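You operate a simulated robot arm through the tools that you are given. There is no shell and no other tool. Be economical: measure what you need, move in short steps, check, and stop when the job is done.

The job below is to be done with a simulated two-armed robot. You get a single attempt, and the scene is never put back.

## Task
Gauge the white onion from the mat on the sizing board and crate it by its grade.
Fine: try the 45 mm hole over the trap, and the 55 mm hole if it rests; shut the trap each time and leave the board at the last hole tried; use the marked crates under the bench; leave the other two on the mat.

The check looks at the end state, three seconds after you hand in, the way a careful person would. Anything else that was tipped, shoved, dropped, spilled or broken makes it a failure.

## Robot
Two 7-joint arms with fingered hands on one trunk that stands fixed in place. Base frame: the origin is at the foot of the trunk, x ahead of it, y to its left, z up; the work surface is at about z = 0.8. Lengths are in m, angles in rad, forces in N, time in s.
The left shoulder is at [0.046, 0.125, 1.151], the right one opposite. With the tool pointing down near the work surface each hand reaches from about 0.42 to 0.84 m from the base axis, measured 20 degrees to its own side. Payload 4 kg a hand.
The tool frame of a hand sits at the grasp point between the pads (the TCP): z along the fingers, y along the line on which they close. The tips reach 0.029 m beyond it. The gripper opens to 0.1 m. The gripper's body begins 0.034 m behind the TCP. The gripper is a hand of 5 fingers: y runs from the thumb to the fingers, the wrist lies at [-0.015, -0.105, -0.177] in the tool frame, and closing takes about 1.5 s.
Orientation is that of the tool frame in the base frame, as a unit quaternion [w, x, y, z]. With the fingers straight down and the wrist toward the robot, the tool's x, y and z point along [0, 1, 0], [1, 0, 0] and [0, 0, -1] of the base frame.

## Interface
- The arms move only by the tool drive_tool. It takes "left_steps", "right_steps" or both (then of equal length, played together; a hand with none holds still); each is one flat list of numbers, 6 for each row, row after row: the shift along the base's x, y, z in units of 50 mm (1.0 is 50 mm), then the turn, a rotation vector about the base's x, y, z in units of 6 degrees (1.0 is 6 degrees). In form: [x, y, z, rx, ry, rz, x, y, z, rx, ry, rz, ...]. A call has 1 to 8 rows; each row shifts and turns the commanded pose from where the row before left it. "left_hand" and "right_hand" are, for a hand that has rows, the closure, from 0 (fully open) to 1 (shut), set as the call begins (left out, the last holds). A call with a number of a shift or a turn outside -1 to 1 is refused whole. Rows are played at 5 a second. More than 0.05 m and 0.15 rad between two rows, or a gripper value outside its range, and nothing of the call is played. Where a pose cannot be reached the arm comes as near as it can. A force on the tool above 50 N (or 10 N above the force at the start of the call, whichever is more), or a blocked arm, ends the call early, and 0.2 s more pass. The fingers move at their own pace (about 0.045 m/s each) and stop on an object; they squeeze with about 33 N. The grip force told is the motor's: it shows also when the fingers shut on nothing. Time passes only in rows, and 0.2 s behind the last, so rows that do not move let the fingers close. The reply holds the time, the measured pose of the TCP, the force on the tool along the base axes, the opening and the grip force, in the units named above and with some noise, with the torque about the TCP (base axes, N m) and any sound that the robot's microphone picked up, and new pictures: "pictures" is both (left out), scene, wrist or none (wrist: the cameras of the hands that moved).
- Cameras (640 x 400 px; columns grow to the right, rows downward): "scene" is now at [0.1316, 0.0429, 1.2723]; the picture's right is [0.49, -0.87, 0.00], its down [-0.57, -0.32, -0.76] and it looks along [0.66, 0.37, -0.66] (base axes); focal length 214 px, centre (320, 200). "left" rides on the left gripper at [-0.066, -0.086, -0.121] in its tool frame; the picture's right is [-0.76, -0.31, 0.58], its down [0.59, -0.70, 0.40] and it looks along [0.28, 0.64, 0.71] (tool axes); focal length 247 px, centre (320, 200). "right" rides on the right gripper at [0.066, -0.086, -0.121] in its tool frame; the picture's right is [-0.76, 0.31, -0.58], its down [-0.59, -0.70, 0.40] and it looks along [-0.28, 0.64, 0.71] (tool axes); focal length 247 px, centre (320, 200). There is no depth. A picture from a camera that has moved, and an enlarged one, comes with that camera's place and axes in the base frame and with its lens.
- slide_trunk(by): slides the trunk up (or, below 0, down) by that many m; the arms and the scene camera ride with it, the base frame stays. It gives what a move gives, with no picture.
- grasp_type(shape, hand): the hand has 5 fingers and takes this shape, open, in about a second: jaw (thumb against the fingers, like two jaws); tri (thumb and two fingers); tip (a fingertip pinch); poke (one finger out to press); point (the index stretched); flat (the hand flat); cup (the hand cupped); fist (a fist). The gripper value then closes the fingers along that shape, each until it touches; the sizes above hold for jaw. It gives what a move gives, with no picture.
- head_to(pan, tilt): turns the head with the scene camera to pan (to the left, within 1.396 rad either way) and tilt (down, from -0.506 to 1.204), counted from straight ahead of the robot. It gives what a move gives, and a new picture of the scene camera.
- inspect(camera, box): a new picture of the part [left, top, right, bottom] of that camera's present view, enlarged. It takes no simulated time.
- close_job(): hands the job in; it is judged then, once.

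Go step by step. Nothing tells you positions but the pictures and the camera data: compare them with the known pose of the tool, close in by small moves and look again before you grip or let go. The budget is 120 turns and 200 pictures, counting those below and the enlarged ones. Unless the task says otherwise, let go and move clear before handing in, and close with one line.

The tools are called after "Call:" by a JSON object that holds its "method" and its "body". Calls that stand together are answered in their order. drive_tool: Moves the arms, as the interface text tells. Its arguments: {"type":"object","properties":{"left_steps":{"type":"array","items":{"type":"number"}},"left_hand":{"type":"number"},"right_steps":{"type":"array","items":{"type":"number"}},"right_hand":{"type":"number"},"pictures":{"type":"string","enum":["both","scene","wrist","none"]}},"required":[]} The other tools are called the same way: slide_trunk (by) slides the trunk up or down; grasp_type (shape, hand) gives the hand a shape; head_to (pan, tilt) turns the head that bears the scene camera; inspect (camera, box) takes an enlarged picture of a part of a camera's view; close_job () hands the job in.

At the start:

```text
clock: 0.0
left_ee_pos: [0.3743, 0.4568, 1.1671]
left_ee_rot: [0.0, 0.708, 0.707, 0.0]
left_ft_force: [-0.4, 0.5, 0.4]
left_moment: [-0.02, 0.01, 0.03]
left_finger_gap: 0.0998
left_grasp_force: 0.0
left_shape: jaw
right_ee_pos: [0.6231, 0.0254, 1.1227]
right_ee_rot: [0.0, 0.707, 0.707, -0.001]
right_ft_force: [0.9, 0.2, 0.2]
right_moment: [-0.03, -0.02, 0.02]
right_finger_gap: 0.1
right_grasp_force: 0.1
right_shape: jaw
trunk travel left (down, up): [-0.35, 0.397]
head pan, tilt: [0.506, 0.714]
```

scene: 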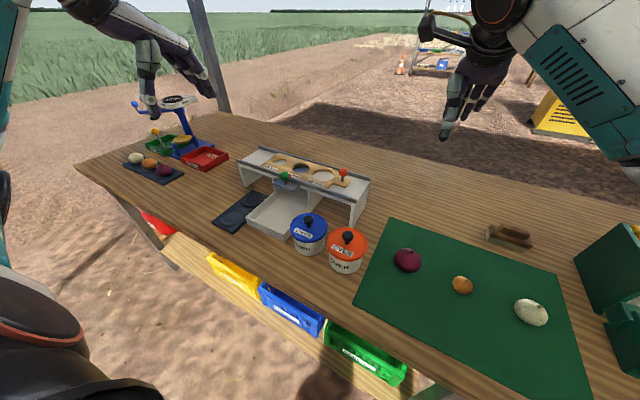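
right: 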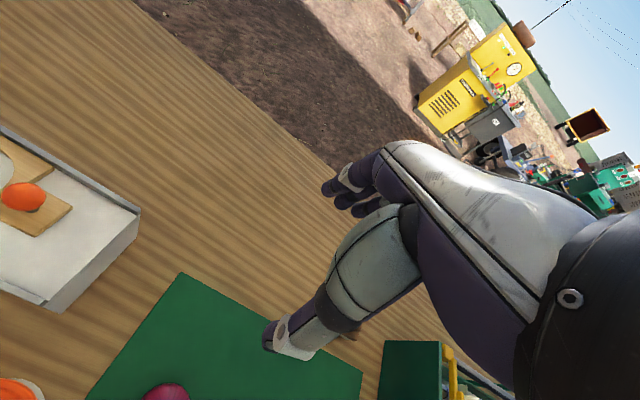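
left: 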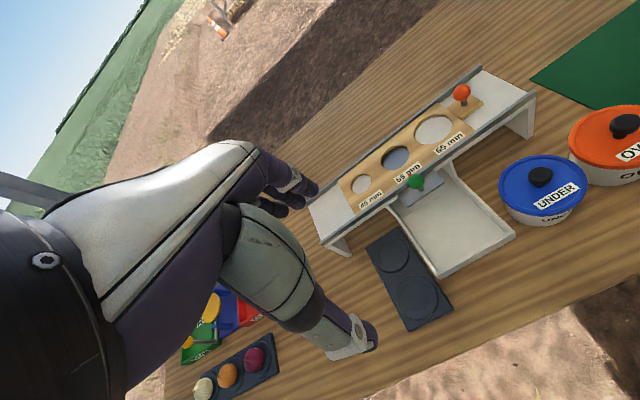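

I see a bench with a sizing board (three holes on a slide), a trap with a green knob, a tray, two lidded pots (UNDER/OVER), a green mat with three onions, and coloured crates below. I'll look closer first.

Call:
{"method": "inspect", "body": {"camera": "scene", "box": [200, 130, 400, 280]}}

Call:
{"method": "inspect", "body": {"camera": "left", "box": [290, 60, 640, 340]}}

Call:
{"method": "inspect", "body": {"camera": "scene", "box": [130, 200, 430, 390]}}

Call:
{"method": "inspect", "body": {"camera": "scene", "box": [100, 80, 260, 200]}}

Call:
{"method": "inspect", "body": {"camera": "scene", "box": [360, 210, 640, 390]}}

```text
2.67 times, centred on (300, 205) of scene
camera zoom: at [0.1316, 0.0429, 1.2723], right [0.49, -0.87, 0.0], down [-0.57, -0.32, -0.76], along [0.66, 0.37, -0.66], focal length 572 px, centre (373, 187)
```

zoom: 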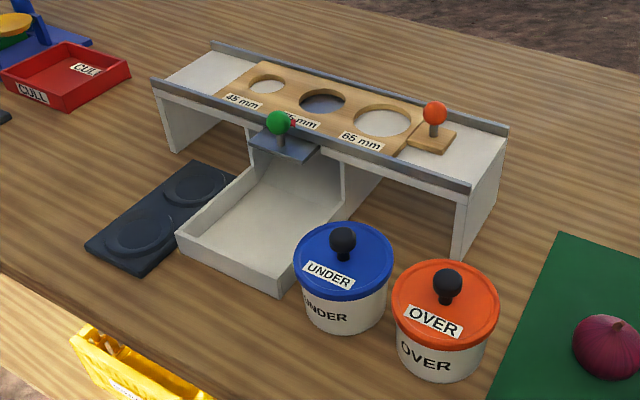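

```text
1.43 times, centred on (465, 200) of left
camera zoom: at [0.2904, 0.3919, 1.2885], right [-0.31, -0.76, -0.58], down [-0.7, 0.59, -0.4], along [0.64, 0.28, -0.71], focal length 353 px, centre (113, 200)
```

zoom: 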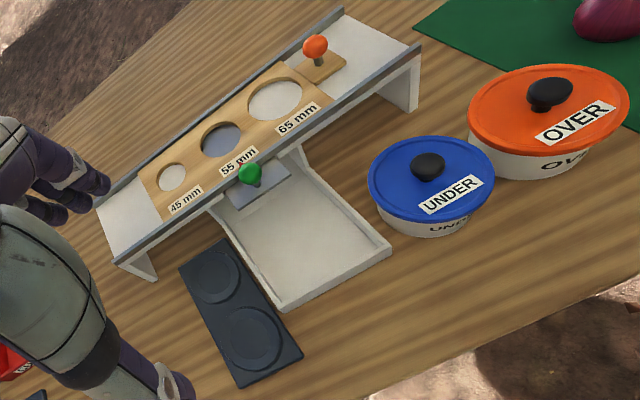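

```text
2.11 times, centred on (280, 295) of scene
camera zoom: at [0.1316, 0.0429, 1.2723], right [0.49, -0.87, 0.0], down [-0.57, -0.32, -0.76], along [0.66, 0.37, -0.66], focal length 452 px, centre (404, 0)
```

zoom: 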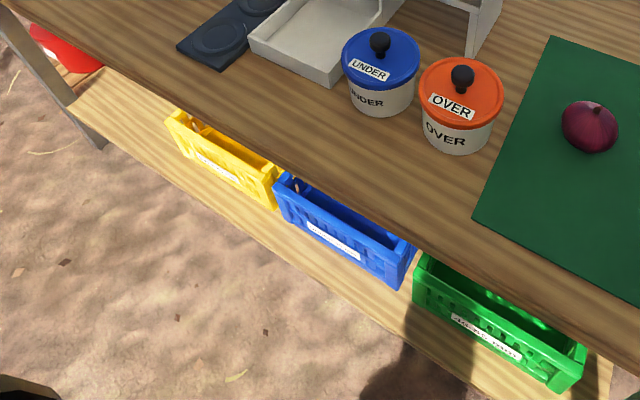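

```text
3.33 times, centred on (180, 140) of scene
camera zoom: at [0.1316, 0.0429, 1.2723], right [0.49, -0.87, 0.0], down [-0.57, -0.32, -0.76], along [0.66, 0.37, -0.66], focal length 715 px, centre (787, 400)
```

zoom: 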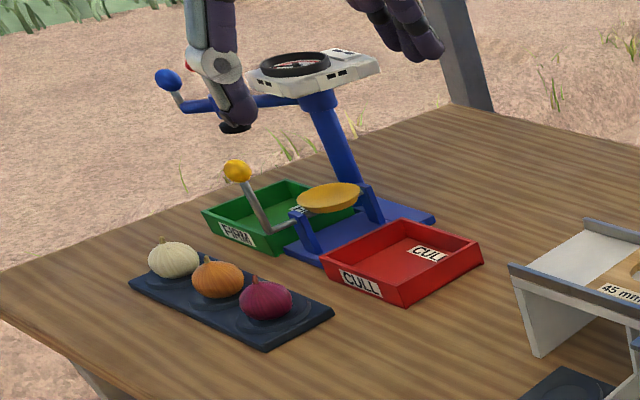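

```text
2.22 times, centred on (500, 300) of scene
camera zoom: at [0.1316, 0.0429, 1.2723], right [0.49, -0.87, 0.0], down [-0.57, -0.32, -0.76], along [0.66, 0.37, -0.66], focal length 477 px, centre (-80, -22)
```

zoom: 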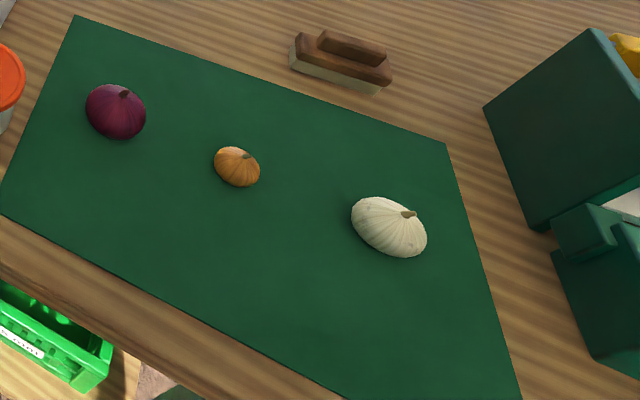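

The holes run along y with the 55 mm one over the trap now, so the board must shift towards -y for the 45. Next I look at the crates' labels.

Call:
{"method": "head_to", "body": {"pan": 0.3, "tilt": 1.15}}

```text
clock: 0.9
left_ee_pos: [0.3758, 0.4579, 1.1674]
left_ee_rot: [-0.001, 0.707, 0.707, 0.0]
left_ft_force: [0.6, -0.7, -0.2]
left_moment: [-0.02, -0.01, -0.02]
left_finger_gap: 0.0999
left_grasp_force: 0.1
left_shape: jaw
right_ee_pos: [0.6237, 0.0244, 1.1232]
right_ee_rot: [0.0, 0.707, 0.707, 0.0]
right_ft_force: [-0.6, -0.7, -0.5]
right_moment: [0.01, -0.03, 0.0]
right_finger_gap: 0.0997
right_grasp_force: 0.0
right_shape: jaw
trunk travel left (down, up): [-0.35, 0.397]
head pan, tilt: [0.3, 1.15]
camera scene: at [0.1147, 0.0196, 1.2405], right [0.3, -0.96, 0.0], down [-0.87, -0.27, -0.41], along [0.39, 0.12, -0.91], focal length 214 px, centre (320, 200)
```

scene: 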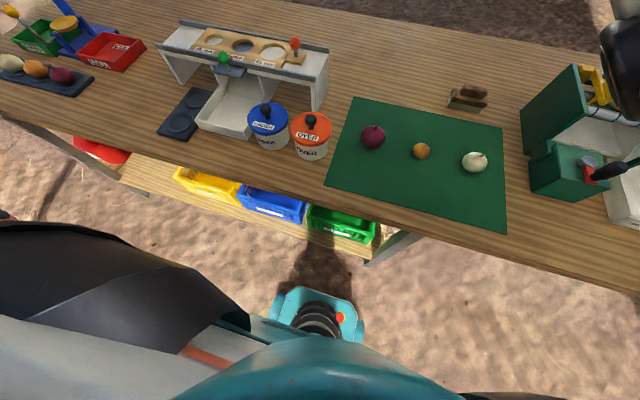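

Call:
{"method": "inspect", "body": {"camera": "scene", "box": [160, 150, 260, 215]}}

Call:
{"method": "inspect", "body": {"camera": "scene", "box": [220, 175, 390, 265]}}

Call:
{"method": "inspect", "body": {"camera": "scene", "box": [330, 95, 510, 230]}}

Call:
{"method": "inspect", "body": {"camera": "scene", "box": [150, 10, 350, 160]}}

```text
6.15 times, centred on (210, 182) of scene
camera zoom: at [0.1147, 0.0196, 1.2405], right [0.3, -0.96, 0.0], down [-0.87, -0.27, -0.41], along [0.39, 0.12, -0.91], focal length 1320 px, centre (997, 308)
```

zoom: 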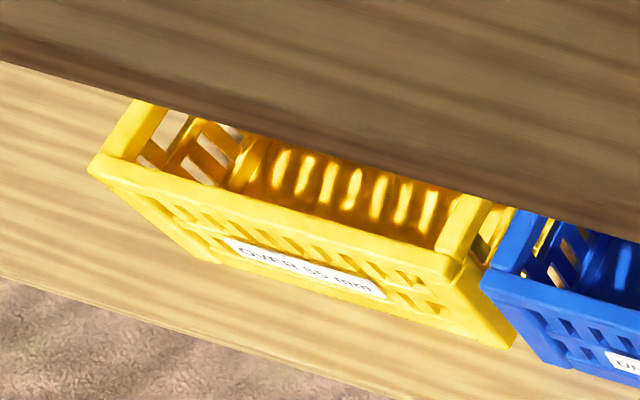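

```text
3.76 times, centred on (305, 220) of scene
camera zoom: at [0.1147, 0.0196, 1.2405], right [0.3, -0.96, 0.0], down [-0.87, -0.27, -0.41], along [0.39, 0.12, -0.91], focal length 807 px, centre (376, 125)
```

zoom: 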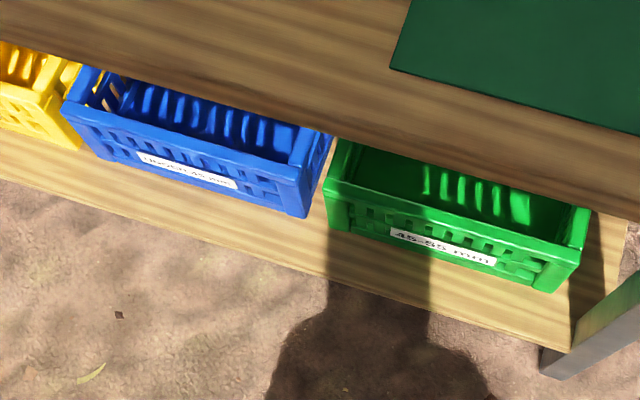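

```text
2.96 times, centred on (420, 162) of scene
camera zoom: at [0.1147, 0.0196, 1.2405], right [0.3, -0.96, 0.0], down [-0.87, -0.27, -0.41], along [0.39, 0.12, -0.91], focal length 636 px, centre (24, 311)
```

zoom: 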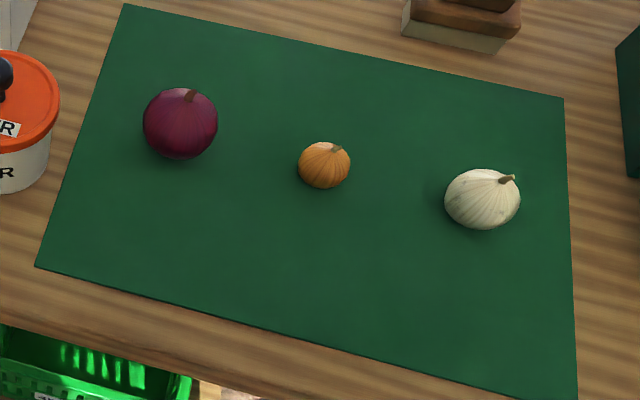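

```text
2.67 times, centred on (250, 85) of scene
camera zoom: at [0.1147, 0.0196, 1.2405], right [0.3, -0.96, 0.0], down [-0.87, -0.27, -0.41], along [0.39, 0.12, -0.91], focal length 572 px, centre (507, 507)
```

zoom: 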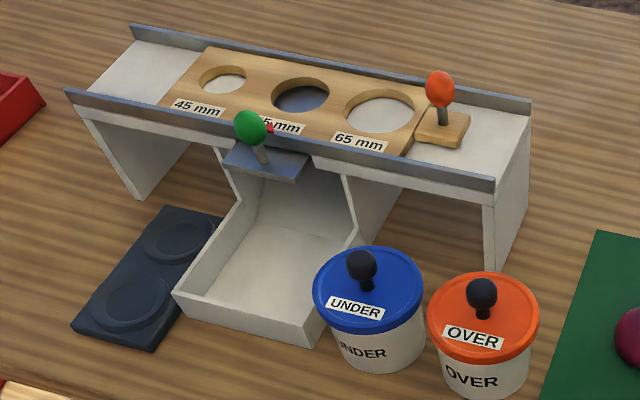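

Crates: yellow OVER 55, blue UNDER 45, green 45–55. I estimate the board knob at (0.594, 0.228, 0.945), trap knob at (0.513, 0.368, 0.935), trap/hole centre at (0.597, 0.368), and white onion at (0.488, -0.237). I'll park the right arm to the side and bring the left above the board knob.

Call:
{"method": "drive_tool", "body": {"right_steps": [-0.3, -1, 0, 0, 0, 0, -0.3, -1, 0, 0, 0, 0, -0.3, -1, 0, 0, 0, 0, -0.3, -1, 0, 0, 0, 0, -0.3, -1, 0, 0, 0, 0, -0.3, -1, 0, 0, 0, 0, -0.3, -1, 0, 0, 0, 0, 0, -1, 0, 0, 0, 0], "left_steps": [0.3, -0.3, 0, 0, 0, 0, 0.6, -0.6, 0, 0, 0, 0, 0.6, -0.6, 0, 0, 0, 0, 0.6, -0.6, 0, 0, 0, 0, 0.6, -0.6, -0.4, 0, 0, 0, 0.6, -0.6, -0.6, 0, 0, 0, 0.6, -0.6, -0.6, 0, 0, 0, 0.5, -0.7, -0.6, 0, 0, 0], "left_hand": 0.45, "pictures": "wrist"}}

Call:
{"method": "head_to", "body": {"pan": 0.5, "tilt": 0.75}}

```text
refused: row 1 steps farther than a row can; nothing moved
```

```text
clock: 1.8
left_ee_pos: [0.3757, 0.4577, 1.1681]
left_ee_rot: [0.0, 0.707, 0.707, 0.0]
left_ft_force: [-0.5, 0.3, 0.3]
left_moment: [0.0, 0.02, -0.02]
left_finger_gap: 0.0997
left_grasp_force: 0.0
left_shape: jaw
right_ee_pos: [0.6245, 0.0253, 1.1219]
right_ee_rot: [0.0, 0.707, 0.707, -0.001]
right_ft_force: [-0.1, -0.8, 0.3]
right_moment: [0.02, 0.02, -0.03]
right_finger_gap: 0.0998
right_grasp_force: 0.0
right_shape: jaw
trunk travel left (down, up): [-0.35, 0.397]
head pan, tilt: [0.499, 0.75]
camera scene: at [0.1306, 0.0415, 1.2692], right [0.48, -0.88, 0.0], down [-0.6, -0.33, -0.73], along [0.64, 0.35, -0.68], focal length 214 px, centre (320, 200)
```

scene: 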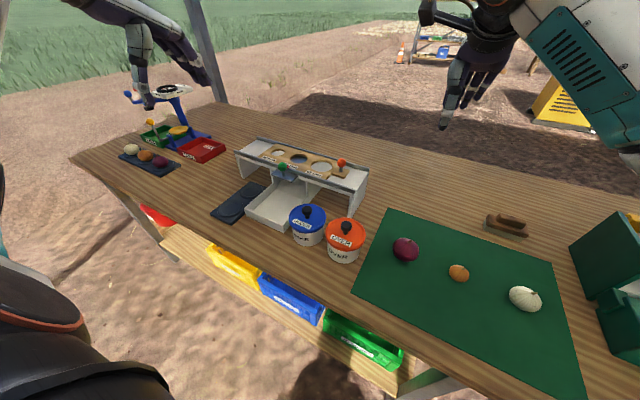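

The norm limit applies per row, so I'll keep combined shifts under 50 mm.

Call:
{"method": "drive_tool", "body": {"right_steps": [-0.3, -0.9, 0, 0, 0, 0, -0.3, -0.9, 0, 0, 0, 0, -0.3, -0.9, 0, 0, 0, 0, -0.3, -0.9, 0, 0, 0, 0, -0.3, -0.9, 0, 0, 0, 0, -0.3, -0.9, 0, 0, 0, 0, -0.3, -0.9, 0, 0, 0, 0, 0, -0.9, 0, 0, 0, 0], "left_steps": [0.3, -0.3, 0, 0, 0, 0, 0.6, -0.6, 0, 0, 0, 0, 0.6, -0.6, 0, 0, 0, 0, 0.6, -0.6, 0, 0, 0, 0, 0.6, -0.6, -0.4, 0, 0, 0, 0.6, -0.6, -0.5, 0, 0, 0, 0.6, -0.6, -0.5, 0, 0, 0, 0.5, -0.6, -0.6, 0, 0, 0], "left_hand": 0.45}}

```text
clock: 3.6
left_ee_pos: [0.5958, 0.2277, 1.0651]
left_ee_rot: [-0.001, 0.708, 0.707, 0.0]
left_ft_force: [-0.3, -0.8, 0.4]
left_moment: [-0.01, 0.01, -0.01]
left_finger_gap: 0.055
left_grasp_force: 0.1
left_shape: jaw
right_ee_pos: [0.5204, -0.3377, 1.1206]
right_ee_rot: [-0.001, 0.707, 0.708, 0.0]
right_ft_force: [-0.5, -1.0, -0.3]
right_moment: [0.01, 0.0, 0.04]
right_finger_gap: 0.0998
right_grasp_force: 0.0
right_shape: jaw
trunk travel left (down, up): [-0.35, 0.397]
head pan, tilt: [0.499, 0.75]
camera scene: at [0.1314, 0.0399, 1.2692], right [0.48, -0.88, 0.0], down [-0.6, -0.33, -0.73], along [0.64, 0.35, -0.68], focal length 214 px, centre (320, 200)
camera right: at [0.4348, -0.2729, 1.2416], right [0.31, -0.76, 0.58], down [-0.7, -0.59, -0.4], along [0.64, -0.28, -0.71], focal length 247 px, centre (320, 200)
camera left: at [0.511, 0.164, 1.1863], right [-0.31, -0.76, -0.58], down [-0.7, 0.59, -0.4], along [0.64, 0.28, -0.71], focal length 247 px, centre (320, 200)
```

scene: 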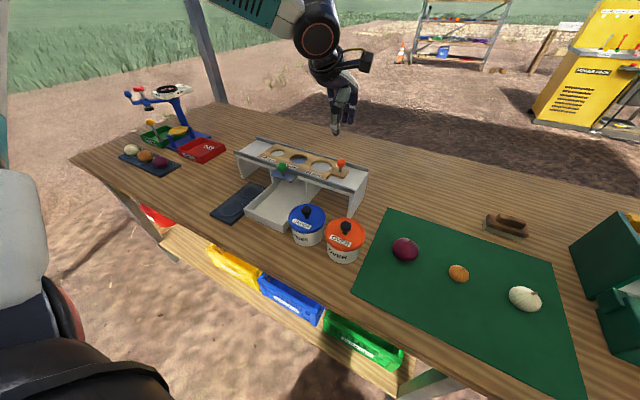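
right: 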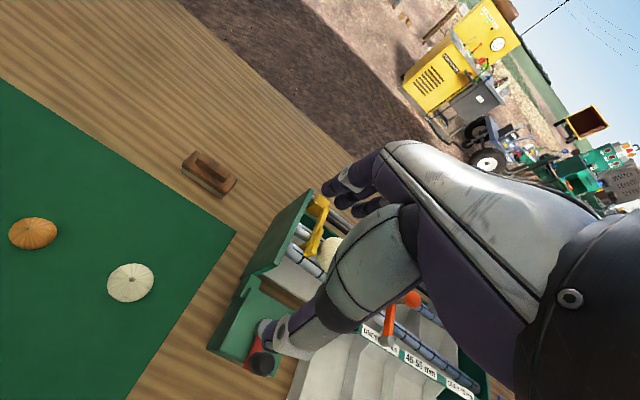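
left: 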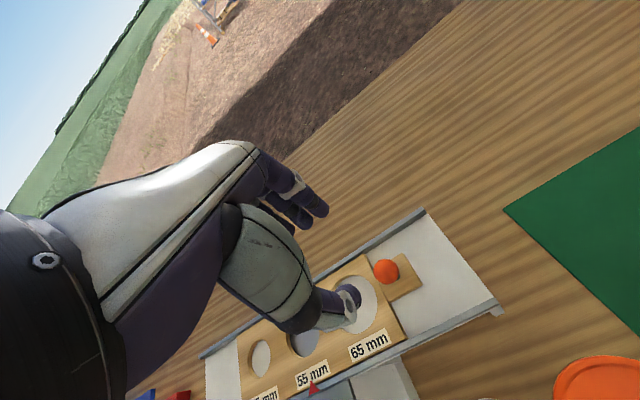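

The knob reads at about (0.600, 0.226, 0.945), right below the left TCP. I descend to it.

Call:
{"method": "drive_tool", "body": {"left_steps": [0.03, 0, -0.7, 0, 0, 0, 0, 0, -0.7, 0, 0, 0, 0, 0, -0.6, 0, 0, 0, 0, 0, -0.1, 0, 0, 0], "pictures": "wrist"}}

Call:
{"method": "inspect", "body": {"camera": "scene", "box": [220, 90, 400, 225]}}

```text
clock: 4.6
left_ee_pos: [0.5966, 0.2314, 0.9631]
left_ee_rot: [0.0, 0.707, 0.707, 0.001]
left_ft_force: [-0.8, 0.7, 0.2]
left_moment: [-0.01, -0.01, 0.01]
left_finger_gap: 0.055
left_grasp_force: 0.1
left_shape: jaw
right_ee_pos: [0.5181, -0.3369, 1.1218]
right_ee_rot: [-0.001, 0.707, 0.707, 0.0]
right_ft_force: [0.1, 0.1, 0.5]
right_moment: [0.02, 0.0, -0.02]
right_finger_gap: 0.1
right_grasp_force: 0.1
right_shape: jaw
trunk travel left (down, up): [-0.35, 0.397]
head pan, tilt: [0.499, 0.75]
camera left: at [0.5114, 0.1664, 1.0837], right [-0.31, -0.76, -0.58], down [-0.7, 0.59, -0.4], along [0.64, 0.28, -0.71], focal length 247 px, centre (320, 200)
```

left: 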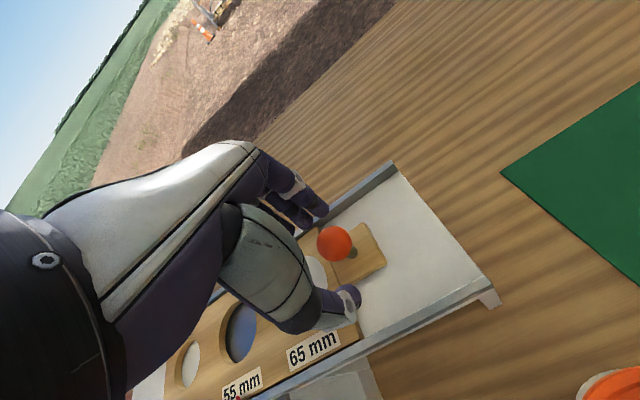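

```text
2.96 times, centred on (310, 158) of scene
camera zoom: at [0.1305, 0.0413, 1.2693], right [0.48, -0.88, 0.0], down [-0.6, -0.33, -0.73], along [0.64, 0.35, -0.68], focal length 636 px, centre (350, 326)
```

zoom: 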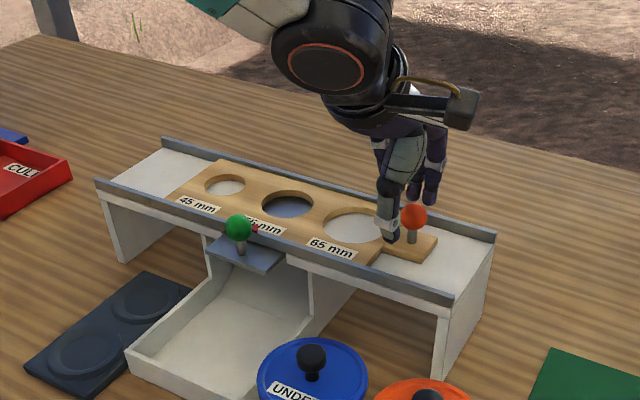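

The knob is about 7 mm to the right (-y) of the TCP. I shift and lower slightly, then close.

Call:
{"method": "drive_tool", "body": {"left_steps": [0, -0.15, 0, 0, 0, 0, 0, 0, -0.26, 0, 0, 0], "pictures": "wrist"}}

Call:
{"method": "inspect", "body": {"camera": "scene", "box": [300, 120, 400, 195]}}

```text
clock: 5.2
left_ee_pos: [0.5958, 0.2245, 0.9507]
left_ee_rot: [0.0, 0.707, 0.707, 0.0]
left_ft_force: [-0.3, 0.3, 0.3]
left_moment: [-0.01, 0.03, 0.0]
left_finger_gap: 0.0552
left_grasp_force: 0.1
left_shape: jaw
right_ee_pos: [0.5193, -0.3355, 1.1225]
right_ee_rot: [-0.001, 0.707, 0.707, 0.0]
right_ft_force: [0.5, -0.6, -0.3]
right_moment: [0.01, 0.0, -0.03]
right_finger_gap: 0.0998
right_grasp_force: 0.1
right_shape: jaw
trunk travel left (down, up): [-0.35, 0.397]
head pan, tilt: [0.499, 0.75]
camera left: at [0.5118, 0.16, 1.0708], right [-0.31, -0.76, -0.58], down [-0.7, 0.59, -0.4], along [0.64, 0.28, -0.71], focal length 247 px, centre (320, 200)
```

left: 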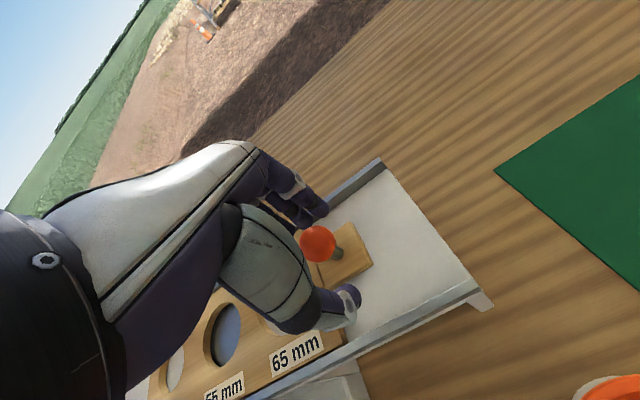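

```text
5.33 times, centred on (350, 158) of scene
camera zoom: at [0.1308, 0.0417, 1.2692], right [0.48, -0.88, 0.0], down [-0.6, -0.33, -0.73], along [0.64, 0.35, -0.68], focal length 1144 px, centre (160, 427)
```

zoom: 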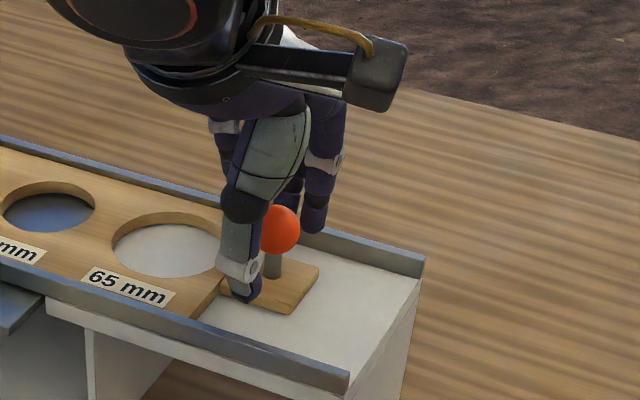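

Call:
{"method": "drive_tool", "body": {"left_steps": [0, 0, 0, 0, 0, 0, 0, 0, 0, 0, 0, 0, 0, 0, 0, 0, 0, 0, 0, 0, 0, 0, 0, 0, 0, 0, 0, 0, 0, 0, 0, 0, 0, 0, 0, 0], "left_hand": 1, "pictures": "wrist"}}

Call:
{"method": "inspect", "body": {"camera": "scene", "box": [300, 120, 400, 195]}}

```text
clock: 6.6
left_ee_pos: [0.5948, 0.2249, 0.9484]
left_ee_rot: [-0.002, 0.707, 0.707, -0.001]
left_ft_force: [-1.9, -1.6, -8.3]
left_moment: [-0.04, 0.07, -0.02]
left_finger_gap: 0.0133
left_grasp_force: 33.2
left_shape: jaw
right_ee_pos: [0.5197, -0.3381, 1.1215]
right_ee_rot: [-0.001, 0.707, 0.708, -0.001]
right_ft_force: [0.3, 0.5, -0.6]
right_moment: [-0.03, -0.01, 0.01]
right_finger_gap: 0.0998
right_grasp_force: 0.0
right_shape: jaw
trunk travel left (down, up): [-0.35, 0.397]
head pan, tilt: [0.499, 0.75]
camera left: at [0.5116, 0.1598, 1.0699], right [-0.31, -0.76, -0.58], down [-0.7, 0.59, -0.4], along [0.64, 0.28, -0.71], focal length 247 px, centre (320, 200)
```

left: 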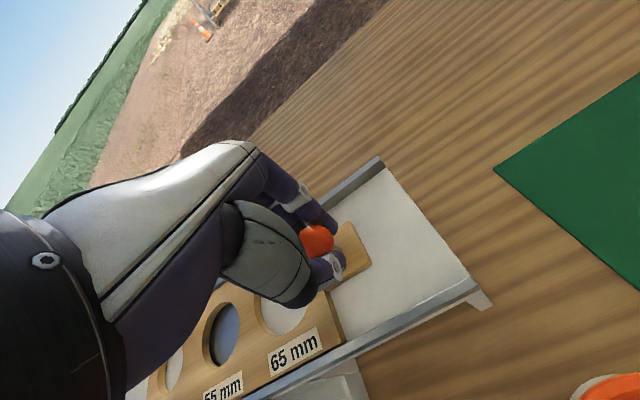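

```text
5.33 times, centred on (350, 158) of scene
camera zoom: at [0.131, 0.0414, 1.2691], right [0.48, -0.88, 0.0], down [-0.6, -0.33, -0.73], along [0.64, 0.35, -0.68], focal length 1144 px, centre (160, 427)
```

zoom: 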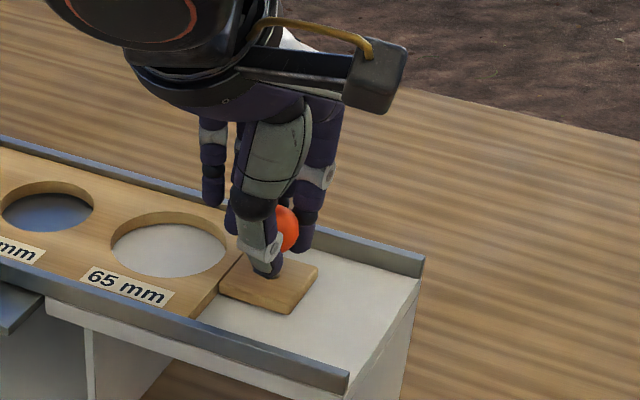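

Gripped. I pull the board 80 mm towards -y.

Call:
{"method": "drive_tool", "body": {"left_steps": [0, -0.3, 0, 0, 0, 0, 0, -0.3, 0, 0, 0, 0, 0, -0.3, 0, 0, 0, 0, 0, -0.3, 0, 0, 0, 0, 0, -0.3, 0, 0, 0, 0, 0, -0.1, 0, 0, 0, 0], "pictures": "wrist"}}

Call:
{"method": "inspect", "body": {"camera": "scene", "box": [220, 110, 400, 225]}}

```text
clock: 8.0
left_ee_pos: [0.5969, 0.1451, 0.9488]
left_ee_rot: [0.0, 0.708, 0.707, -0.001]
left_ft_force: [-5.2, -1.0, -6.9]
left_moment: [0.01, 0.17, -0.02]
left_finger_gap: 0.0133
left_grasp_force: 33.3
left_shape: jaw
right_ee_pos: [0.5197, -0.3366, 1.1211]
right_ee_rot: [-0.001, 0.707, 0.707, -0.001]
right_ft_force: [0.5, 0.3, -0.7]
right_moment: [-0.04, 0.04, 0.0]
right_finger_gap: 0.0998
right_grasp_force: 0.0
right_shape: jaw
trunk travel left (down, up): [-0.35, 0.397]
head pan, tilt: [0.499, 0.75]
camera left: at [0.5117, 0.0793, 1.0695], right [-0.31, -0.76, -0.58], down [-0.7, 0.59, -0.4], along [0.64, 0.28, -0.71], focal length 247 px, centre (320, 200)
```

left: 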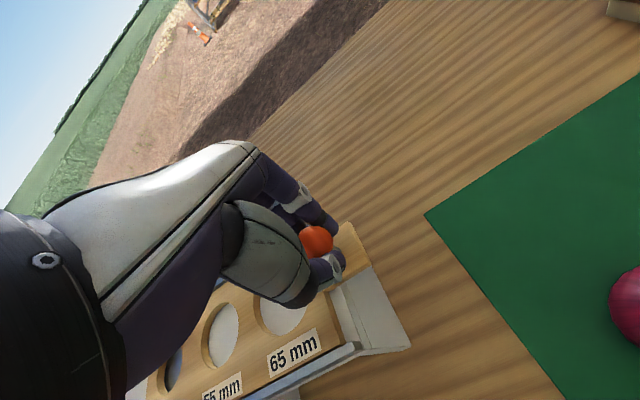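

```text
3.48 times, centred on (310, 168) of scene
camera zoom: at [0.1306, 0.0419, 1.2692], right [0.48, -0.88, 0.0], down [-0.6, -0.33, -0.73], along [0.64, 0.35, -0.68], focal length 746 px, centre (355, 313)
```

zoom: 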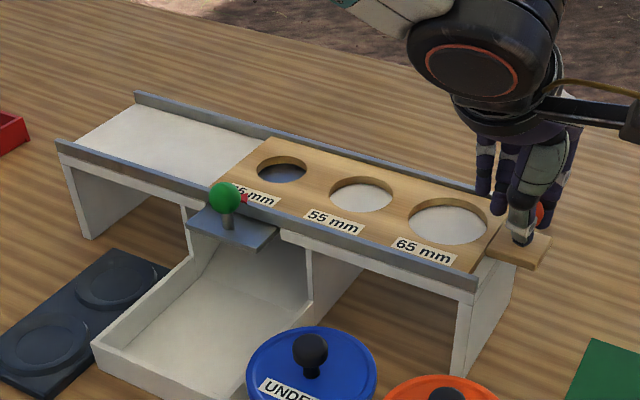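

The 45 mm hole now sits over the trap plate. I release the knob, lift, and move the right arm farther away to give room for the left at the onion (0.4885, -0.238).

Call:
{"method": "drive_tool", "body": {"left_steps": [0, 0, 0, 0, 0, 0, 0, 0, 0, 0, 0, 0, 0, 0, 0, 0, 0, 0, 0, 0, 0.4, 0, 0, 0, 0, 0, 0.8, 0, 0, 0, 0, 0, 0.8, 0, 0, 0, 0, 0, 0.8, 0, 0, 0, 0, 0, 0, 0, 0, 0], "right_steps": [-0.5, -0.8, 0, 0, 0, 0, -0.5, -0.8, 0, 0, 0, 0, -0.5, -0.8, 0, 0, 0, 0, -0.5, -0.8, 0, 0, 0, 0, -0.5, -0.8, 0, 0, 0, 0, 0, -0.8, 0, 0, 0, 0, 0, -0.5, 0, 0, 0, 0, 0, 0, 0, 0, 0, 0], "left_hand": 0.3, "pictures": "scene"}}

```text
clock: 9.8
left_ee_pos: [0.5979, 0.1452, 1.089]
left_ee_rot: [0.0, 0.707, 0.707, -0.001]
left_ft_force: [0.1, -0.5, -0.5]
left_moment: [0.06, 0.0, 0.02]
left_finger_gap: 0.0699
left_grasp_force: 0.1
left_shape: jaw
right_ee_pos: [0.3938, -0.5994, 1.1205]
right_ee_rot: [-0.001, 0.707, 0.707, 0.0]
right_ft_force: [0.0, 0.3, 0.5]
right_moment: [0.0, -0.01, -0.01]
right_finger_gap: 0.0999
right_grasp_force: 0.0
right_shape: jaw
trunk travel left (down, up): [-0.35, 0.397]
head pan, tilt: [0.499, 0.75]
camera scene: at [0.1307, 0.0415, 1.2692], right [0.48, -0.88, 0.0], down [-0.6, -0.33, -0.73], along [0.64, 0.35, -0.68], focal length 214 px, centre (320, 200)
```

scene: 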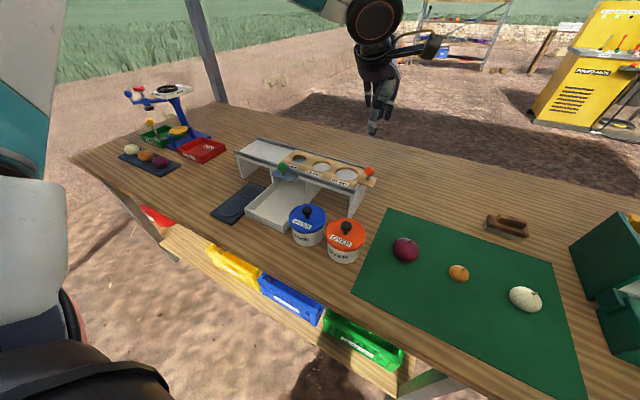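

Call:
{"method": "drive_tool", "body": {"left_steps": [-0.27, -0.955, 0, 0, 0, 0, -0.27, -0.955, 0, 0, 0, 0, -0.27, -0.955, 0, 0, 0, 0, -0.27, -0.955, 0, 0, 0, 0, -0.27, -0.955, 0, 0, 0, 0, -0.27, -0.955, 0, 0, 0, 0, -0.27, -0.955, 0, 0, 0, 0, -0.27, -0.955, 0, 0, 0, 0], "left_hand": 0, "pictures": "none"}}

Call:
{"method": "drive_tool", "body": {"left_steps": [0, 0, -0.9, 0, 0, 0, 0, 0, -0.9, 0, 0, 0, 0, 0, -0.8, 0, 0, 0], "pictures": "wrist"}}

Call:
{"method": "head_to", "body": {"pan": 0.0, "tilt": 0.9}}

```text
clock: 11.6
left_ee_pos: [0.5232, 0.0373, 1.0804]
left_ee_rot: [0.0, 0.707, 0.707, -0.001]
left_ft_force: [-0.6, 0.8, -0.9]
left_moment: [-0.01, 0.0, 0.0]
left_finger_gap: 0.1001
left_grasp_force: 0.1
left_shape: jaw
left hand out of reach, approached as far as the arm can: row 2, 3, 4, 5, 6, 7, 8
right_ee_pos: [0.3947, -0.5997, 1.1224]
right_ee_rot: [0.0, 0.707, 0.707, 0.0]
right_ft_force: [0.5, -0.6, -0.1]
right_moment: [-0.01, -0.04, 0.03]
right_finger_gap: 0.0997
right_grasp_force: 0.1
right_shape: jaw
trunk travel left (down, up): [-0.35, 0.397]
head pan, tilt: [0.499, 0.75]
```

```text
clock: 12.4
left_ee_pos: [0.5196, 0.0569, 0.9532]
left_ee_rot: [0.001, 0.707, 0.707, -0.001]
left_ft_force: [0.3, 0.0, -0.1]
left_moment: [0.0, -0.01, 0.0]
left_finger_gap: 0.0999
left_grasp_force: 0.0
left_shape: jaw
left hand out of reach, approached as far as the arm can: row 2, 3
right_ee_pos: [0.3943, -0.5988, 1.1234]
right_ee_rot: [-0.001, 0.707, 0.707, -0.001]
right_ft_force: [0.4, 0.4, -0.7]
right_moment: [-0.05, 0.0, 0.0]
right_finger_gap: 0.0997
right_grasp_force: 0.0
right_shape: jaw
trunk travel left (down, up): [-0.35, 0.397]
head pan, tilt: [0.499, 0.75]
camera left: at [0.4354, -0.009, 1.0739], right [-0.31, -0.76, -0.58], down [-0.7, 0.59, -0.4], along [0.64, 0.28, -0.71], focal length 247 px, centre (320, 200)
```

left: 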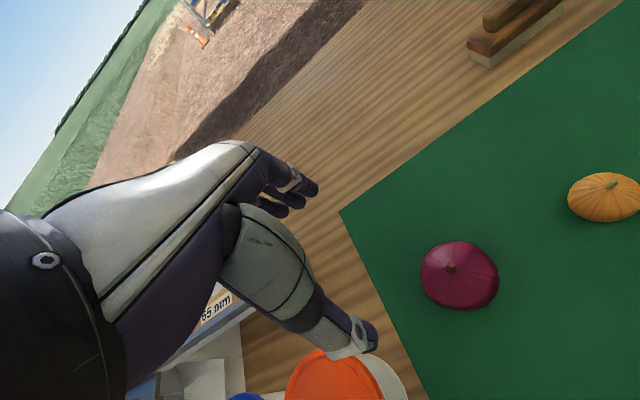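

```text
clock: 13.3
left_ee_pos: [0.5207, 0.0565, 0.9535]
left_ee_rot: [0.001, 0.708, 0.706, -0.001]
left_ft_force: [-0.8, 0.1, -0.2]
left_moment: [0.0, 0.02, -0.02]
left_finger_gap: 0.0996
left_grasp_force: 0.1
left_shape: jaw
right_ee_pos: [0.3928, -0.5991, 1.1229]
right_ee_rot: [0.0, 0.707, 0.707, -0.001]
right_ft_force: [-0.2, 0.0, -0.2]
right_moment: [-0.01, 0.03, -0.01]
right_finger_gap: 0.0997
right_grasp_force: 0.1
right_shape: jaw
trunk travel left (down, up): [-0.35, 0.397]
head pan, tilt: [0.0, 0.901]
camera scene: at [0.1332, 0.0016, 1.2574], right [0.0, -1.0, 0.0], down [-0.78, 0.0, -0.62], along [0.62, 0.0, -0.78], focal length 214 px, centre (320, 200)
```

scene: 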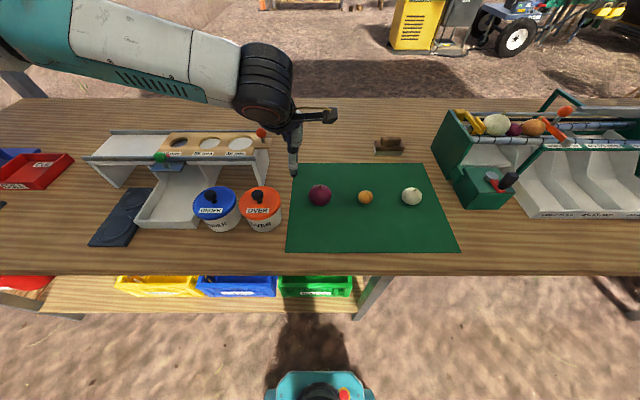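

The left arm can't cross that far, so the right will fetch the onion. I pull the left up and away and bring the right over the onion.

Call:
{"method": "drive_tool", "body": {"left_steps": [0, 0.2, 0.9, 0, 0, 0, 0, 0.2, 0.9, 0, 0, 0, 0, 0.9, 0.3, 0, 0, 0, 0, 1, 0, 0, 0, 0, 0, 1, 0, 0, 0, 0, 0, 1, 0, 0, 0, 0, 0, 1, 0, 0, 0, 0, 0, 1, 0, 0, 0, 0], "right_steps": [0, 0.3, 0, 0, 0, 0, 0.2, 0.95, 0, 0, 0, 0, 0.2, 0.95, 0, 0, 0, 0, 0.2, 0.95, 0, 0, 0, 0, 0.2, 0.95, 0, 0, 0, 0, 0.3, 0.95, 0, 0, 0, 0, 0.3, 0.95, 0, 0, 0, 0, 0.3, 0.95, 0, 0, 0, 0], "pictures": "wrist"}}

```text
clock: 15.1
left_ee_pos: [0.5192, 0.3757, 1.0591]
left_ee_rot: [0.001, 0.706, 0.708, -0.002]
left_ft_force: [0.7, 0.0, -0.2]
left_moment: [0.0, 0.0, 0.03]
left_finger_gap: 0.1002
left_grasp_force: 0.0
left_shape: jaw
right_ee_pos: [0.4828, -0.2499, 1.1212]
right_ee_rot: [0.0, 0.706, 0.708, -0.001]
right_ft_force: [-0.4, 0.5, -0.9]
right_moment: [-0.02, -0.01, 0.0]
right_finger_gap: 0.0997
right_grasp_force: 0.1
right_shape: jaw
trunk travel left (down, up): [-0.35, 0.397]
head pan, tilt: [0.0, 0.901]
camera right: at [0.3968, -0.1851, 1.2426], right [0.31, -0.76, 0.58], down [-0.7, -0.59, -0.4], along [0.64, -0.28, -0.71], focal length 247 px, centre (320, 200)
camera left: at [0.434, 0.31, 1.1803], right [-0.31, -0.76, -0.57], down [-0.7, 0.59, -0.4], along [0.64, 0.28, -0.71], focal length 247 px, centre (320, 200)
```

right: 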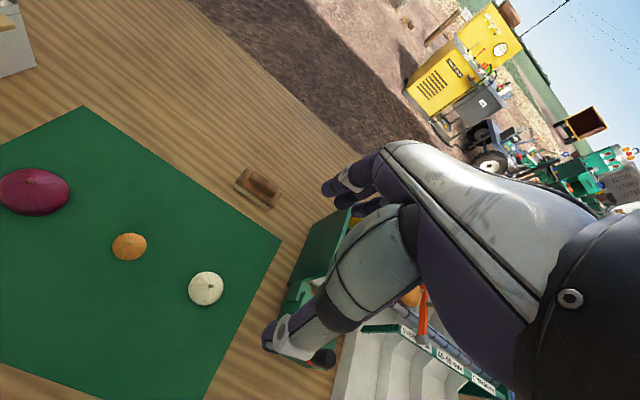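
left: 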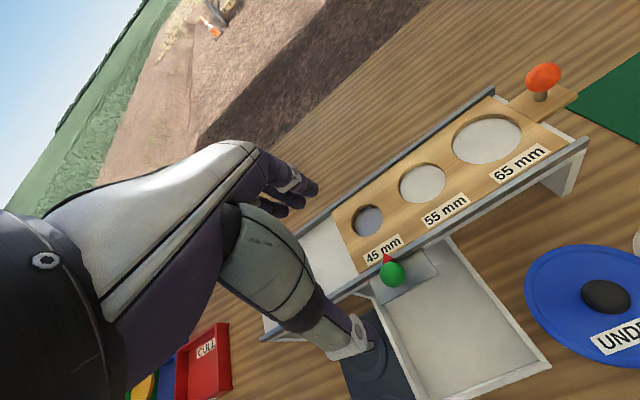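

Left is now above the trap knob (0.517, 0.368); the 45 hole centre reads (0.598, 0.3685). Right descends over the onion at (0.488, -0.238).

Call:
{"method": "drive_tool", "body": {"right_steps": [0.1, 0.24, -0.9, 0, 0, 0, 0, 0, -0.95, 0, 0, 0, 0, 0, -0.95, 0, 0, 0, 0, 0, -0.8, 0, 0, 0], "right_hand": 0, "pictures": "wrist"}}

Call:
{"method": "inspect", "body": {"camera": "scene", "box": [360, 130, 480, 220]}}

```text
clock: 16.1
left_ee_pos: [0.5188, 0.3721, 1.0606]
left_ee_rot: [-0.001, 0.708, 0.707, 0.0]
left_ft_force: [0.2, -0.5, -0.5]
left_moment: [0.02, 0.02, 0.0]
left_finger_gap: 0.1001
left_grasp_force: 0.0
left_shape: jaw
right_ee_pos: [0.4842, -0.2405, 0.9405]
right_ee_rot: [0.0, 0.707, 0.707, -0.001]
right_ft_force: [0.6, 0.2, -0.8]
right_moment: [0.03, 0.0, 0.03]
right_finger_gap: 0.0996
right_grasp_force: 0.1
right_shape: jaw
trunk travel left (down, up): [-0.35, 0.397]
head pan, tilt: [0.0, 0.901]
camera right: at [0.4, -0.1756, 1.0612], right [0.31, -0.76, 0.58], down [-0.7, -0.59, -0.4], along [0.64, -0.28, -0.71], focal length 247 px, centre (320, 200)
```

right: 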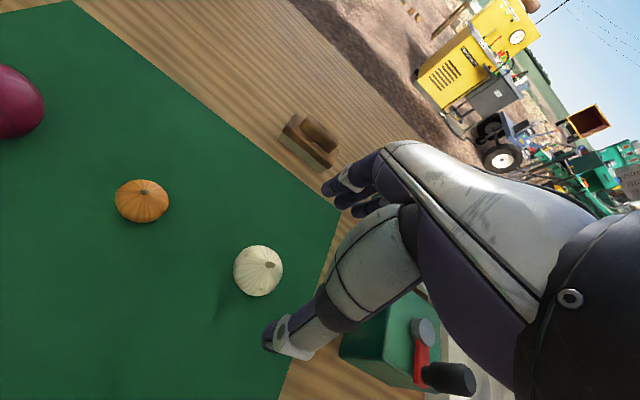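

```text
4.44 times, centred on (420, 175) of scene
camera zoom: at [0.1332, 0.0014, 1.2573], right [0.0, -1.0, 0.0], down [-0.78, 0.0, -0.62], along [0.62, 0.0, -0.78], focal length 953 px, centre (-124, 311)
```

zoom: 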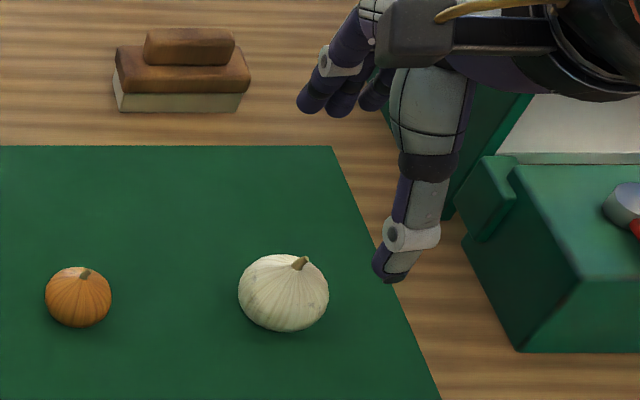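

The onion is about 52–53 mm wide, centred at (0.488, -0.239). Descending to grip height.

Call:
{"method": "drive_tool", "body": {"right_steps": [0.08, 0.03, -0.7, 0, 0, 0, 0, 0, -0.7, 0, 0, 0, 0, 0, -0.55, 0, 0, 0], "pictures": "wrist"}}

Call:
{"method": "inspect", "body": {"camera": "scene", "box": [360, 130, 480, 220]}}

```text
clock: 16.9
left_ee_pos: [0.517, 0.3714, 1.0611]
left_ee_rot: [0.0, 0.707, 0.708, 0.0]
left_ft_force: [0.0, 0.5, -0.4]
left_moment: [-0.02, 0.01, -0.01]
left_finger_gap: 0.0999
left_grasp_force: 0.0
left_shape: jaw
right_ee_pos: [0.4879, -0.2393, 0.8455]
right_ee_rot: [0.0, 0.708, 0.707, 0.0]
right_ft_force: [1.2, -0.4, -0.1]
right_moment: [-0.02, 0.02, 0.0]
right_finger_gap: 0.0997
right_grasp_force: 0.0
right_shape: jaw
trunk travel left (down, up): [-0.35, 0.397]
head pan, tilt: [0.0, 0.901]
camera right: at [0.4032, -0.1738, 0.9654], right [0.31, -0.76, 0.58], down [-0.7, -0.59, -0.4], along [0.64, -0.28, -0.71], focal length 247 px, centre (320, 200)
```

right: 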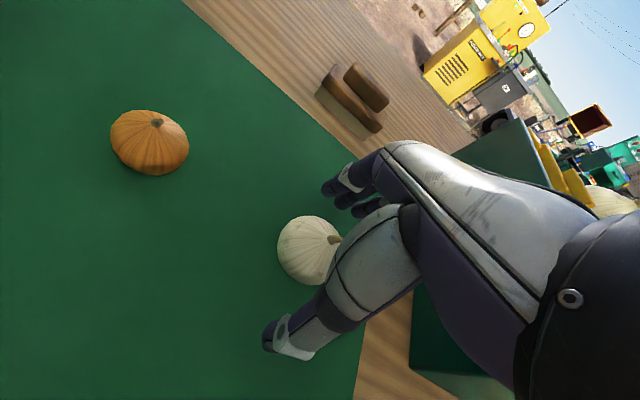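

```text
4.44 times, centred on (420, 175) of scene
camera zoom: at [0.1329, 0.0017, 1.2573], right [0.0, -1.0, 0.0], down [-0.78, 0.0, -0.62], along [0.62, 0.0, -0.78], focal length 953 px, centre (-124, 311)
```

zoom: 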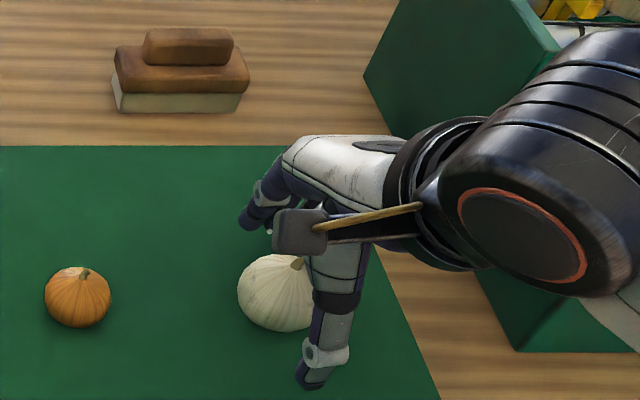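

Aligned. Closing.

Call:
{"method": "drive_tool", "body": {"right_steps": [0, 0, 0, 0, 0, 0, 0, 0, 0, 0, 0, 0, 0, 0, 0, 0, 0, 0, 0, 0, 0, 0, 0, 0, 0, 0, 0, 0, 0, 0, 0, 0, 0, 0, 0, 0], "right_hand": 1, "pictures": "wrist"}}

Call:
{"method": "inspect", "body": {"camera": "scene", "box": [360, 130, 480, 220]}}

```text
clock: 18.3
left_ee_pos: [0.5143, 0.374, 1.0613]
left_ee_rot: [0.001, 0.706, 0.708, 0.0]
left_ft_force: [0.4, -0.2, -0.2]
left_moment: [-0.03, 0.02, 0.0]
left_finger_gap: 0.0998
left_grasp_force: 0.0
left_shape: jaw
right_ee_pos: [0.4877, -0.2374, 0.8462]
right_ee_rot: [0.001, 0.706, 0.708, 0.0]
right_ft_force: [1.2, 0.2, 0.7]
right_moment: [-0.01, -0.1, 0.01]
right_finger_gap: 0.0419
right_grasp_force: 32.8
right_shape: jaw
trunk travel left (down, up): [-0.35, 0.397]
head pan, tilt: [0.0, 0.901]
camera right: at [0.403, -0.1723, 0.966], right [0.31, -0.76, 0.58], down [-0.7, -0.59, -0.4], along [0.64, -0.28, -0.71], focal length 247 px, centre (320, 200)
```

right: 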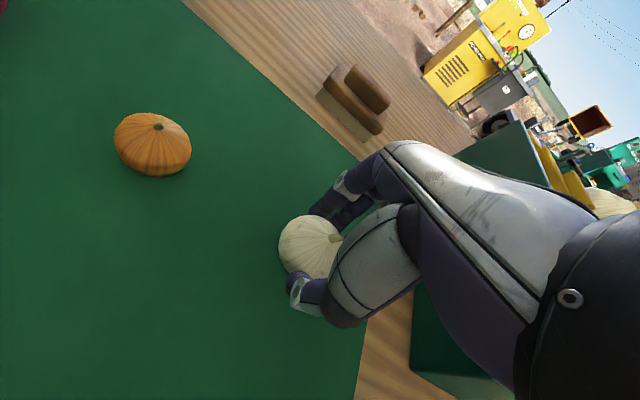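

```text
4.44 times, centred on (420, 175) of scene
camera zoom: at [0.1326, 0.0026, 1.2575], right [0.0, -1.0, 0.0], down [-0.78, 0.0, -0.62], along [0.62, 0.0, -0.78], focal length 953 px, centre (-124, 311)
```

zoom: 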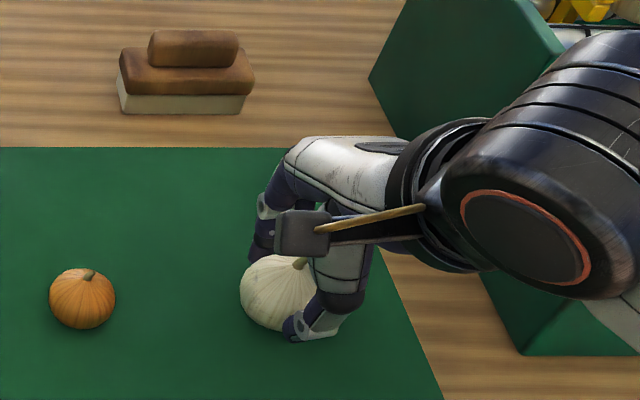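

Gripped at 42 mm. Lifting.

Call:
{"method": "drive_tool", "body": {"right_steps": [0, 0, 0.4, 0, 0, 0, 0, 0, 0.8, 0, 0, 0, 0, 0, 0.9, 0, 0, 0, 0, 0, 0.9, 0, 0, 0, 0, 0, 0.9, 0, 0, 0, 0, 0, 0.8, 0, 0, 0], "pictures": "wrist"}}

```text
clock: 19.7
left_ee_pos: [0.5173, 0.3717, 1.0609]
left_ee_rot: [-0.001, 0.707, 0.707, 0.0]
left_ft_force: [0.4, 0.9, -0.2]
left_moment: [-0.01, -0.03, -0.03]
left_finger_gap: 0.0999
left_grasp_force: 0.1
left_shape: jaw
right_ee_pos: [0.4858, -0.2355, 1.0796]
right_ee_rot: [-0.001, 0.707, 0.708, 0.0]
right_ft_force: [0.5, -0.4, -0.5]
right_moment: [0.01, -0.02, 0.04]
right_finger_gap: 0.0415
right_grasp_force: 33.5
right_shape: jaw
trunk travel left (down, up): [-0.35, 0.397]
head pan, tilt: [0.0, 0.901]
camera right: at [0.4006, -0.1716, 1.2003], right [0.31, -0.76, 0.58], down [-0.7, -0.59, -0.4], along [0.64, -0.28, -0.71], focal length 247 px, centre (320, 200)
```

right: 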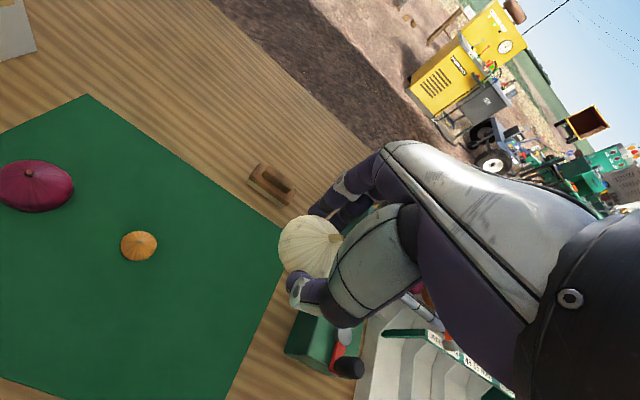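

Held firmly. I test how far the right can carry it to the left, yawing the wrist toward its shoulder, while the left backs off.

Call:
{"method": "drive_tool", "body": {"right_steps": [0.25, 0.9, 0, 0, 0, 0.8, 0.25, 0.9, 0, 0, 0, 0.8, 0.25, 0.9, 0, 0, 0, 0.8, 0.25, 0.9, 0, 0, 0, 0.8, 0.25, 0.9, 0, 0, 0, 0.8, 0.25, 0.9, 0, 0, 0, 0.8, 0.25, 0.9, 0, 0, 0, 0.8, 0.25, 0.9, 0, 0, 0, 0.8], "left_steps": [-0.4, 0.6, 0, 0, 0, 0, -0.4, 0.6, 0, 0, 0, 0, -0.4, 0.6, 0, 0, 0, 0, -0.4, 0.6, 0, 0, 0, 0, 0, 0, 0, 0, 0, 0, 0, 0, 0, 0, 0, 0, 0, 0, 0, 0, 0, 0, 0, 0, 0, 0, 0, 0], "pictures": "scene"}}

```text
clock: 21.5
left_ee_pos: [0.4374, 0.4949, 1.0605]
left_ee_rot: [0.001, 0.707, 0.707, -0.001]
left_ft_force: [0.4, 0.4, -0.1]
left_moment: [0.01, -0.02, 0.02]
left_finger_gap: 0.0998
left_grasp_force: 0.0
left_shape: jaw
right_ee_pos: [0.5892, 0.1227, 1.0801]
right_ee_rot: [0.0, 0.435, 0.901, 0.0]
right_ft_force: [-0.8, 0.8, -0.7]
right_moment: [-0.01, 0.03, -0.03]
right_finger_gap: 0.041
right_grasp_force: 33.0
right_shape: jaw
trunk travel left (down, up): [-0.35, 0.397]
head pan, tilt: [0.0, 0.901]
camera scene: at [0.1334, 0.003, 1.2573], right [0.0, -1.0, 0.0], down [-0.78, 0.0, -0.62], along [0.62, 0.0, -0.78], focal length 214 px, centre (320, 200)
```

scene: 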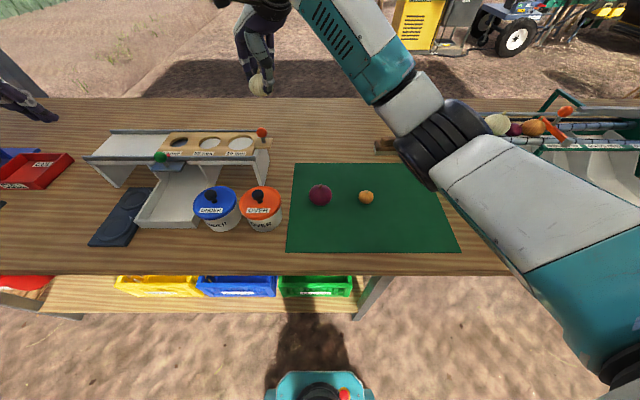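

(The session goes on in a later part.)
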